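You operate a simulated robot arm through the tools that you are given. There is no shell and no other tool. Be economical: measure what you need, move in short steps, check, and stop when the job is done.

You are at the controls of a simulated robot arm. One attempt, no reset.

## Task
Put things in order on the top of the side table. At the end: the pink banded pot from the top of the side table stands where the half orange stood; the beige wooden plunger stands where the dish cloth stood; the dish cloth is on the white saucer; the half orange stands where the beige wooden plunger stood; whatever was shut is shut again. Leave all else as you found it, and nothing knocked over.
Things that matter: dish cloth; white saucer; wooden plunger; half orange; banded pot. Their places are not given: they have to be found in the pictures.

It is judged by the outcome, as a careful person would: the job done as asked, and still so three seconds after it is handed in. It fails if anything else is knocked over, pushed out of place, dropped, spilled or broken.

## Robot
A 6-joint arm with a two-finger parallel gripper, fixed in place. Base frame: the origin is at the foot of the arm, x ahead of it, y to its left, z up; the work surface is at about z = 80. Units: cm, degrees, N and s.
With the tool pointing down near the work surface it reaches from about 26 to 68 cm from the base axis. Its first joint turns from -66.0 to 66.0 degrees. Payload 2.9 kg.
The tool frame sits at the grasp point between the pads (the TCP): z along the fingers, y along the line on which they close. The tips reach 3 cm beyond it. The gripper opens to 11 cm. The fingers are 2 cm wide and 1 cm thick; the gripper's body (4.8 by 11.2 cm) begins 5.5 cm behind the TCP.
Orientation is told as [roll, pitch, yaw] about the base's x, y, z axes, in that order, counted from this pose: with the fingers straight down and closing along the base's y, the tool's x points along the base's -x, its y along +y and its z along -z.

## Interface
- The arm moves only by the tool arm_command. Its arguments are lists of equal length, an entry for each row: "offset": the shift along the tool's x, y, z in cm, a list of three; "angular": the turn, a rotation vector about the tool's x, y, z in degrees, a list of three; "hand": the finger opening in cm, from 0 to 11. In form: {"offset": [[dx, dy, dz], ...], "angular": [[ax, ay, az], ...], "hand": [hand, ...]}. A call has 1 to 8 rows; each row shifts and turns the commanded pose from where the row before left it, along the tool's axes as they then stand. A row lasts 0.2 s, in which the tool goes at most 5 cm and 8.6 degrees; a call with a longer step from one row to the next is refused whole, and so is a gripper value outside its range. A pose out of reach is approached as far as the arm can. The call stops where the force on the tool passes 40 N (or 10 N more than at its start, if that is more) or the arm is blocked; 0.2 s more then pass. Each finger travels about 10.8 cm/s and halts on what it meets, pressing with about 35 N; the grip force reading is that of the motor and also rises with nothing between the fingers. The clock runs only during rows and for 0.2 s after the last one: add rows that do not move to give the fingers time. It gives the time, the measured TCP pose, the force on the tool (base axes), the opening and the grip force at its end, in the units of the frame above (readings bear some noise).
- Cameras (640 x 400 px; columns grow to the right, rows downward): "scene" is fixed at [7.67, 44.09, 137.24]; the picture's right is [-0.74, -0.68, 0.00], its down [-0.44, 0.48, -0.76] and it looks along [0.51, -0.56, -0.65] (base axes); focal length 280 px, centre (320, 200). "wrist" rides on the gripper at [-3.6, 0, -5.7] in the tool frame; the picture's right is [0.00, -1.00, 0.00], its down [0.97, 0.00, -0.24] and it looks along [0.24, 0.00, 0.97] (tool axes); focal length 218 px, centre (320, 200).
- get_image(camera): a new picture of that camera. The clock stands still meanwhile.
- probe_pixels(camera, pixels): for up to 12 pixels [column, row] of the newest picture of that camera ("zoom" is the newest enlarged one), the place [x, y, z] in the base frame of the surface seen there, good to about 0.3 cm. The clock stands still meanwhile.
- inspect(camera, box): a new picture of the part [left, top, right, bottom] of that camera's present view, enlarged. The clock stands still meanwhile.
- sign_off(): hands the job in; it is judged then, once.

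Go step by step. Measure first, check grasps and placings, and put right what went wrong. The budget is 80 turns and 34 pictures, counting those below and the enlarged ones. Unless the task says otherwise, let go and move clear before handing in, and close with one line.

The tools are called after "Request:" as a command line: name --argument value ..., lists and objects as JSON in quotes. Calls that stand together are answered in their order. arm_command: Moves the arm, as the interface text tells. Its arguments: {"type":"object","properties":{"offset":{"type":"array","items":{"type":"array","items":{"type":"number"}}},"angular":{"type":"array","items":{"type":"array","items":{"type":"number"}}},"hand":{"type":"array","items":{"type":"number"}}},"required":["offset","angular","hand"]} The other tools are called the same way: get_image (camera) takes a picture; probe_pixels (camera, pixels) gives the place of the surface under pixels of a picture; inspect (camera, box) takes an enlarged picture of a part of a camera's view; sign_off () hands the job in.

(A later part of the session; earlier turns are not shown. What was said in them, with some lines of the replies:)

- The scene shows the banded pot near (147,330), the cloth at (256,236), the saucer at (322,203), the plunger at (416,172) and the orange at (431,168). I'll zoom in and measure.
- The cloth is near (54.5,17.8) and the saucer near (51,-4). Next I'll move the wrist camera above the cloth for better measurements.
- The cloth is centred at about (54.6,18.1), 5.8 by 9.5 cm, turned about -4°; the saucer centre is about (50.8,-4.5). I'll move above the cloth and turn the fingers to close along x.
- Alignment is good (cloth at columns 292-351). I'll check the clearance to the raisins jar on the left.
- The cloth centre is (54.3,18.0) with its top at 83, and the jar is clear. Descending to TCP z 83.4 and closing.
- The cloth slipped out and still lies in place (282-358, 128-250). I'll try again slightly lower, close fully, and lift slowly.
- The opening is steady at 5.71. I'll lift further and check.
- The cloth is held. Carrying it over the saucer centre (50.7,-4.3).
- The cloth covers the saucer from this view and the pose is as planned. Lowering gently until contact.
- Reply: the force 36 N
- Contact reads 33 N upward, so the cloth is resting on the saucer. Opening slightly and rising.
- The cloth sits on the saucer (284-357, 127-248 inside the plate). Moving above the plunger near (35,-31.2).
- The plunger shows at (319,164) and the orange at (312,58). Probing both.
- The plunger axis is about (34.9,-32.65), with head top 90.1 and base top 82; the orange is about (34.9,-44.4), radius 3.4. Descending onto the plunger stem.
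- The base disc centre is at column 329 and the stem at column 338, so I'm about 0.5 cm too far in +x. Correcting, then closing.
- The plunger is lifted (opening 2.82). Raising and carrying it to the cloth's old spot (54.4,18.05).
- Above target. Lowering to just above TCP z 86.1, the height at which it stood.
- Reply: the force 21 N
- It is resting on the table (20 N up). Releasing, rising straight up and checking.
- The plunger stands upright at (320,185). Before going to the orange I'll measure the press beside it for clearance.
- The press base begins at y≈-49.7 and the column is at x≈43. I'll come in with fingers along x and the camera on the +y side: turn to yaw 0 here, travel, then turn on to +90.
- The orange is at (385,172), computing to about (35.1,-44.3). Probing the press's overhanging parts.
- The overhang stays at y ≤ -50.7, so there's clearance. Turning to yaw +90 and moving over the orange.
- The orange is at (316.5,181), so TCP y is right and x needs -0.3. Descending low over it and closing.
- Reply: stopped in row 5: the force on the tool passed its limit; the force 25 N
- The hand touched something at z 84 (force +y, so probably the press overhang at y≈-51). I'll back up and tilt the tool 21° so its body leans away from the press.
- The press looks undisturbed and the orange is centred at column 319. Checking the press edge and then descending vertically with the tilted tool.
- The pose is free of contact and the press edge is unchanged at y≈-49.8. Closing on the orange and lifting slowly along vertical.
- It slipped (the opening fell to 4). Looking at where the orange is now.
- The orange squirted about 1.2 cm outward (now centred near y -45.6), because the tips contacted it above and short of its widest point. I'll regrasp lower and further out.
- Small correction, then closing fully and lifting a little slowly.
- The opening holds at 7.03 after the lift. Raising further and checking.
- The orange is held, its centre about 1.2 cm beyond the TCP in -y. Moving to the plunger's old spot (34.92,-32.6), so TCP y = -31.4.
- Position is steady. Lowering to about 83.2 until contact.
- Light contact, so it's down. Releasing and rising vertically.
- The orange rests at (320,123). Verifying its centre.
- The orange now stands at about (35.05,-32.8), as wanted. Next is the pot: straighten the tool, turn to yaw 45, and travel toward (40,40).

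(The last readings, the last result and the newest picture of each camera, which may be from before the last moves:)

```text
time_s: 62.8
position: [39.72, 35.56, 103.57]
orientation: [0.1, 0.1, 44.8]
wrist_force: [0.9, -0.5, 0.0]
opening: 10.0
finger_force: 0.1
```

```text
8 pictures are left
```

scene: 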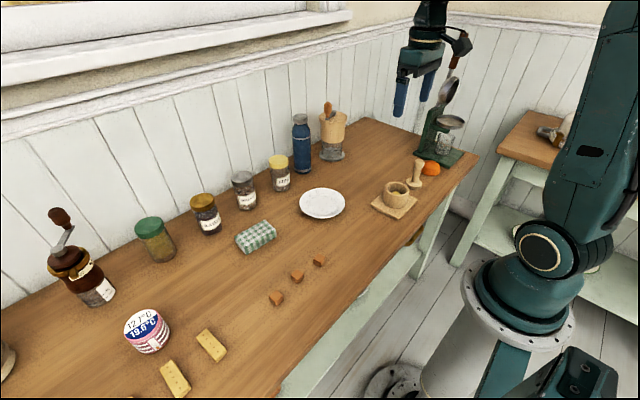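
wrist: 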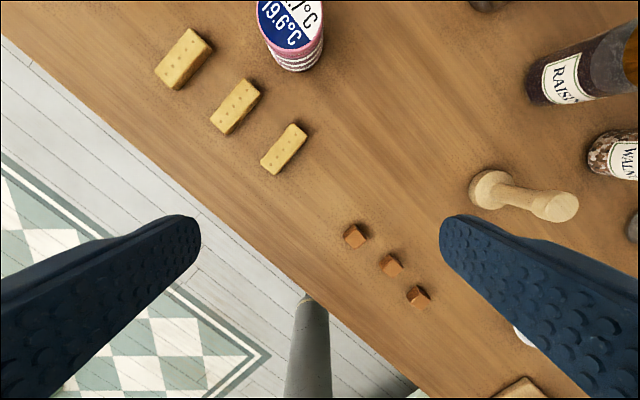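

The plunger still stands (490,187)-(565,205), and the pot top is at (290,25). I'll tilt the fingers outward about 21° and move further out for a look.

Request:
arm_command --offset '[[-3, 2, 0], [-3, 2, 0], [0, 0, 1], [0, 0, 1], [0, 0, 1], [0, 0, 0]]' --angular '[[0, 0, 0], [0, 0, 0], [0, -7, 0], [0, -7, 0], [0, -7, 0], [0, 0, 0]]' --hand '[10.5, 10.5, 10.5, 10.5, 10.5, 10.5]'

Request:
get_image --camera "wrist"

```text
time_s: 64.2
position: [41.43, 42.87, 100.61]
orientation: [-0.1, -21.1, 44.9]
wrist_force: [-0.6, -0.3, -0.4]
opening: 10.5
finger_force: 0.0
```

```text
7 pictures are left
```

wrist: 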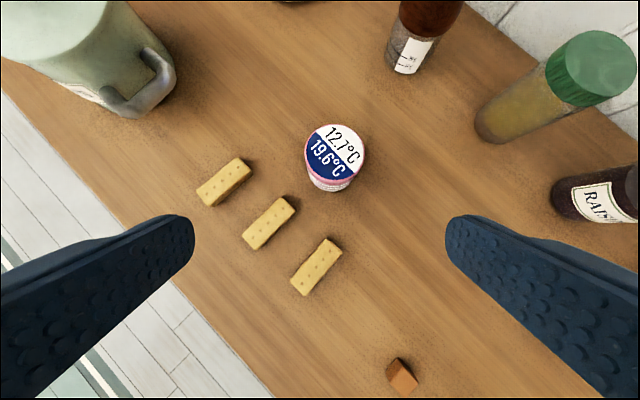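

Request:
probe_pixels --camera "wrist" --pixels '[[335, 152], [306, 150], [363, 152], [335, 126], [335, 178], [335, 190], [312, 182], [354, 185], [250, 160], [292, 198], [338, 240], [225, 165]]'

```text
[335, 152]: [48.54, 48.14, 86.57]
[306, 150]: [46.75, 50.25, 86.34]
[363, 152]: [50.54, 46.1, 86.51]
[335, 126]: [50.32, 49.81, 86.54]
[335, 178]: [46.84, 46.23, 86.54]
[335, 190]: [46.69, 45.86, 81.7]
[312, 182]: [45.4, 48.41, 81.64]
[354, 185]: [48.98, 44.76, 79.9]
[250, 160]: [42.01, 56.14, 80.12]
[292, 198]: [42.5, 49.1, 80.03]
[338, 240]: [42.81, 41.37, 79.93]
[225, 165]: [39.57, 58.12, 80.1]
```

The pot centre is (48.6,48.1), radius about 2.9, top at 86.5. Approaching along the tilted tool axis and stopping 4 cm short to check.

Request:
arm_command --offset '[[-0.9, -0.7, 3], [-0.97, -0.66, 3], [0, 0, 4], [0, 0, 4], [0, 0, 0]]' --angular '[[0, 0, 0], [0, 0, 0], [0, 0, 0], [0, 0, 0], [0, 0, 0]]' --hand '[9, 8.5, 8.5, 8.5, 8.5]'

Request:
get_image --camera "wrist"

```text
time_s: 65.4
position: [46.84, 46.89, 88.28]
orientation: [0.0, -21.0, 44.8]
wrist_force: [-0.2, 0.0, -0.1]
opening: 8.5
finger_force: 0.2
```

```text
6 pictures are left
```

wrist: 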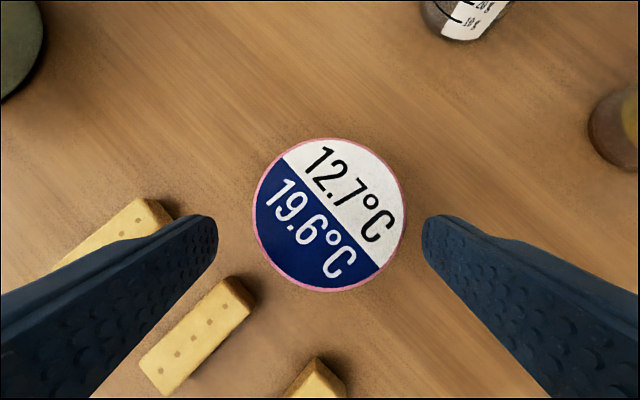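

The pot is centred at column 329.5, 0.35 cm off along tool y. Correcting, then finishing the approach and closing.

Request:
arm_command --offset '[[0.1, -0.35, 0], [0, 0, 1.5], [0, 0, 1.5], [0, 0, 1.1], [0, 0, 0]]' --angular '[[0, 0, 0], [0, 0, 0], [0, 0, 0], [0, 0, 0], [0, 0, 0]]' --hand '[8.5, 8.5, 8.5, 8.5, 8.5]'

Request:
arm_command --offset '[[0, 0, 0], [0, 0, 0], [0, 0, 0], [0, 0, 0], [0, 0, 0], [0, 0, 0], [0, 0, 0]]' --angular '[[0, 0, 0], [0, 0, 0], [0, 0, 0], [0, 0, 0], [0, 0, 0], [0, 0, 0], [0, 0, 0]]' --hand '[7.5, 6.5, 5.5, 4, 2, 0, 0]'

```text
time_s: 66.6
position: [48.24, 47.53, 84.52]
orientation: [-0.1, -20.9, 44.8]
wrist_force: [0.7, -0.4, 0.5]
opening: 8.48
finger_force: 0.0
```

```text
time_s: 68.2
position: [48.26, 47.4, 84.43]
orientation: [0.1, -20.9, 44.9]
wrist_force: [-0.6, 0.3, 0.6]
opening: 5.93
finger_force: 35.1
```

Gripped at 5.93. Lifting slowly and vertically.

Request:
arm_command --offset '[[-0.1, 0, -0.3], [-0.1, 0, -0.3], [-0.2, 0, -0.5], [-0.3, 0, -0.8], [-0.5, 0, -1.4], [-0.8, 0, -2], [-1, 0, -2.6]]' --angular '[[0, 0, 0], [0, 0, 0], [0, 0, 0], [0, 0, 0], [0, 0, 0], [0, 0, 0], [0, 0, 0]]' --hand '[0, 0, 0, 0, 0, 0, 0]'

Request:
get_image --camera "wrist"

```text
time_s: 69.8
position: [48.3, 47.46, 92.81]
orientation: [-0.1, -21.0, 44.8]
wrist_force: [-0.3, 0.4, -2.6]
opening: 5.9
finger_force: 35.1
```

```text
5 pictures are left
```

wrist: 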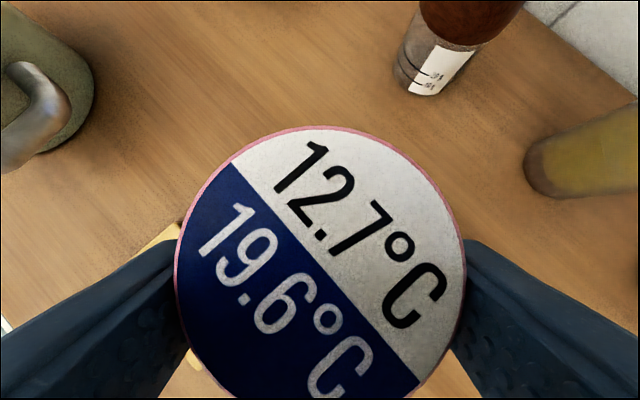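

The pot is held level. I'll retreat inward and up, then swing along an arc about the base, turning the yaw with it.

Request:
arm_command --offset '[[2.2, 0, -3], [2.84, 0, -2.7], [2.84, 0, -2.7], [2.84, 0, -2.7], [2.86, 0, -2.67], [0, 0, 0]]' --angular '[[0, 0, 0], [0, 0, 0], [0, 0, 0], [0, 0, 0], [0, 0, 0], [0, 0, 0]]' --hand '[0, 0, 0, 0, 0, 0]'

Request:
arm_command --offset '[[0.22, -4.79, -0.08], [0.22, -4.79, -0.08], [0.22, -4.79, -0.08], [0.22, -4.79, -0.08], [0.22, -4.79, -0.08], [0.22, -4.79, -0.08], [0.22, -4.79, -0.08], [0.22, -4.79, -0.08]]' --angular '[[1.97, 0, 5.14], [1.97, 0, 5.14], [1.97, 0, 5.14], [1.97, 0, 5.14], [1.97, 0, 5.14], [1.97, 0, 5.14], [1.97, 0, 5.14], [1.97, 0, 5.14]]' --hand '[0, 0, 0, 0, 0, 0, 0, 0]'

```text
time_s: 71.2
position: [35.86, 34.71, 100.62]
orientation: [0.0, -21.0, 44.9]
wrist_force: [0.3, 0.6, -2.8]
opening: 5.94
finger_force: 35.0
```

```text
time_s: 73.0
position: [50.4, 0.23, 100.72]
orientation: [0.0, -21.0, 0.7]
wrist_force: [0.3, -0.3, -2.3]
opening: 5.91
finger_force: 34.8
```

The arc works and the grip is steady. Continuing the swing.

Request:
arm_command --offset '[[0.22, -4.79, -0.08], [0.22, -4.79, -0.08], [0.22, -4.79, -0.08], [0.22, -4.79, -0.08], [0.22, -4.79, -0.08], [0.22, -4.79, -0.08], [0.22, -4.79, -0.08], [0, 0, 0]]' --angular '[[1.97, 0, 5.14], [1.97, 0, 5.14], [1.97, 0, 5.14], [1.97, 0, 5.14], [1.97, 0, 5.14], [1.97, 0, 5.14], [1.97, 0, 5.14], [0, 0, 0]]' --hand '[0, 0, 0, 0, 0, 0, 0, 0]'

Request:
arm_command --offset '[[0, 0, 0], [0, 0, 0], [0, 0, 0], [0, 0, 0], [0, 0, 0], [0, 0, 0], [0, 0, 0]]' --angular '[[2.86, 0, 7.47], [2.86, 0, 7.47], [2.86, 0, 7.47], [2.86, 0, 7.47], [2.86, 0, 7.47], [2.86, 0, 7.47], [0, 0, 0]]' --hand '[0, 0, 0, 0, 0, 0, 0]'

```text
time_s: 74.8
position: [39.77, -30.73, 100.85]
orientation: [0.0, -21.1, -37.7]
wrist_force: [-0.2, 0.8, -1.6]
opening: 5.91
finger_force: 34.2
```

```text
time_s: 76.4
position: [39.8, -30.74, 100.73]
orientation: [0.0, -21.0, -85.9]
wrist_force: [-1.1, 0.0, -2.4]
opening: 5.92
finger_force: 34.5
```

Yaw is now -86 with the body leaning away from the press. Moving over the orange's old spot (TCP to 35.05,-43.7) and partway down.

Request:
arm_command --offset '[[-2.94, -1.41, 1.13], [-2.94, -1.41, 1.13], [-2.94, -1.41, 1.13], [-2.94, -1.41, 1.13], [0, 0, 0], [0, 0, 0]]' --angular '[[0, 0, 0], [0, 0, 0], [0, 0, 0], [0, 0, 0], [0, 0, 0], [0, 0, 0]]' --hand '[0, 0, 0, 0, 0, 0]'

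Request:
arm_command --offset '[[0.9, 0, 2.4], [0.9, 0, 2.4], [0.7, 0, 1.9], [0.5, 0, 1.3], [0, 0, 0], [0, 0, 0]]' --angular '[[0, 0, 0], [0, 0, 0], [0, 0, 0], [0, 0, 0], [0, 0, 0], [0, 0, 0]]' --hand '[0, 0, 0, 0, 0, 0]'

Request:
inspect --camera "scene" --box '[360, 90, 480, 190]'

```text
time_s: 77.8
position: [35.23, -44.06, 100.93]
orientation: [0.0, -21.0, -85.8]
wrist_force: [0.7, -1.1, -1.9]
opening: 5.9
finger_force: 34.6
```

```text
time_s: 79.2
position: [35.27, -43.76, 92.28]
orientation: [0.0, -21.0, -85.7]
wrist_force: [-0.7, 0.5, -2.1]
opening: 5.9
finger_force: 34.8
```

```text
4.00 times, centred on (420, 140) of scene
```

zoom: 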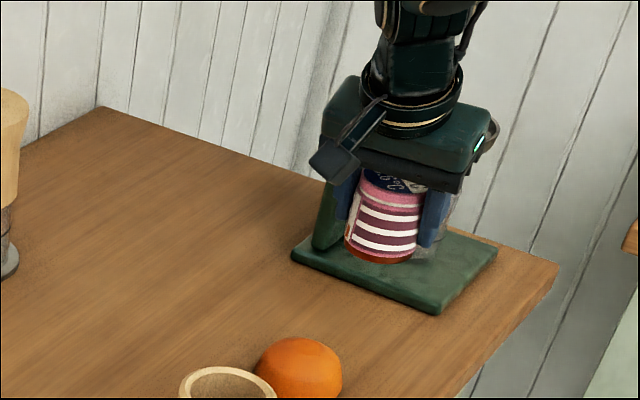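

The pot hangs clear of the press, upright. Lowering the remaining 7.8 cm in small steps.

Request:
arm_command --offset '[[0.72, -0.15, 1.87], [0.72, 0, 1.87], [0.54, 0, 1.4], [0.36, 0, 0.93], [0.22, 0, 0.56], [0.14, 0, 0.37], [0.07, 0, 0.19], [0, 0, 0]]' --angular '[[0, 0, 0], [0, 0, 0], [0, 0, 0], [0, 0, 0], [0, 0, 0], [0, 0, 0], [0, 0, 0], [0, 0, 0]]' --hand '[0, 0, 0, 0, 0, 0, 0, 0]'

```text
time_s: 81.0
position: [35.08, -43.72, 84.44]
orientation: [0.1, -21.0, -85.7]
wrist_force: [-1.3, -0.2, -2.1]
opening: 5.91
finger_force: 35.2
```

Still carrying the weight with no contact. Lowering a touch more.

Request:
arm_command --offset '[[0.04, 0, 0.09], [0.04, 0, 0.09], [0, 0, 0]]' --angular '[[0, 0, 0], [0, 0, 0], [0, 0, 0]]' --hand '[0, 0, 0]'

```text
time_s: 81.8
position: [35.04, -43.87, 84.42]
orientation: [0.0, -21.1, -85.8]
wrist_force: [-3.1, 3.7, 11.6]
opening: 5.9
finger_force: 35.1
```

Contact made (11.6 N). Opening and withdrawing along the tool axis, up and away from the press.

Request:
arm_command --offset '[[0, 0, 0], [0, 0, 0], [0, 0, 0], [0, 0, 0], [0, 0, -1.5], [0, 0, -3], [0, 0, -4], [0, 0, -4]]' --angular '[[0, 0, 0], [0, 0, 0], [0, 0, 0], [0, 0, 0], [0, 0, 0], [0, 0, 0], [0, 0, 0], [0, 0, 0]]' --hand '[6.2, 7, 8, 8, 8, 8, 8, 8]'

Request:
arm_command --offset '[[3.5, 0, -3], [3.5, 0, -3], [3.5, 0, -3], [3.5, 0, -3]]' --angular '[[0, 0, 0], [0, 0, 0], [0, 0, 0], [0, 0, 0]]' --hand '[8, 8, 8, 8]'

Request:
get_image --camera "scene"

Request:
get_image --camera "wrist"

```text
time_s: 83.6
position: [34.79, -39.28, 96.0]
orientation: [0.0, -21.0, -85.7]
wrist_force: [-0.5, -0.5, -0.7]
opening: 7.99
finger_force: 0.0
```

```text
time_s: 84.6
position: [33.06, -21.97, 102.34]
orientation: [0.1, -21.0, -85.8]
wrist_force: [-0.3, 0.0, 0.0]
opening: 8.0
finger_force: 0.1
```

```text
3 pictures are left
```

scene: 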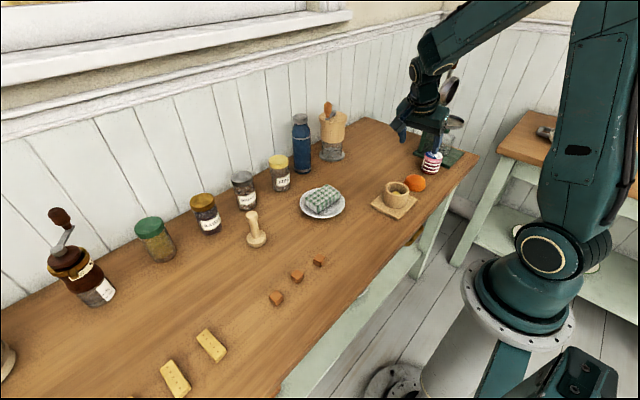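

```text
2 pictures are left
```

wrist: 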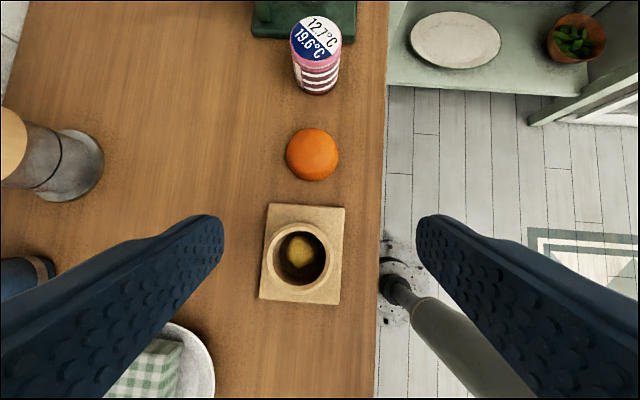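

Everything stands where asked: pot (316,55), orange (313,155), plunger (256,235) and cloth on saucer. One last check of the coordinates.

Request:
probe_pixels --camera "wrist" --pixels '[[316, 40], [292, 40], [339, 40], [316, 94], [312, 155], [312, 130], [312, 178], [270, 38], [265, 210]]'

Request:
probe_pixels --camera "scene" --pixels '[[256, 243], [300, 203], [343, 203], [322, 190], [322, 219], [250, 240], [210, 350], [297, 275]]'

```text
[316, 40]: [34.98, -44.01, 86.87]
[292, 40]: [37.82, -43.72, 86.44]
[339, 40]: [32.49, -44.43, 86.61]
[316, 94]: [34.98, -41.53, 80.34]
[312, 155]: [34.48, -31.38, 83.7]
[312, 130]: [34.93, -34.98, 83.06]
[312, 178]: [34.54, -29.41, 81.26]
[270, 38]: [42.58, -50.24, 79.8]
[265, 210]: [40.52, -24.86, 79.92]
```

```text
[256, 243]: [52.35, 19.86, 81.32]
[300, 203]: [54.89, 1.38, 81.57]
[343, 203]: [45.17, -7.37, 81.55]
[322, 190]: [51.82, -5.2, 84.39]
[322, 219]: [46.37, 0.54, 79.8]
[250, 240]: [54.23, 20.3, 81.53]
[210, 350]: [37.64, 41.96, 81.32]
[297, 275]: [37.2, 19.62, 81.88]
```

The pot is at about (35.1,-44.2), the orange at (34.8,-32.8), and the saucer and press haven't moved. The gripper is clear, so I'm handing in.

Request:
sign_off

```text
The job is handed in.
```

The job is done and handed in: the pot stands where the half orange was, the orange where the plunger was, the plunger where the cloth was, and the cloth is on the saucer. The hand brushed something, probably the press, once, but the press had not moved; nothing was knocked over, and I opened nothing that needed shutting again.
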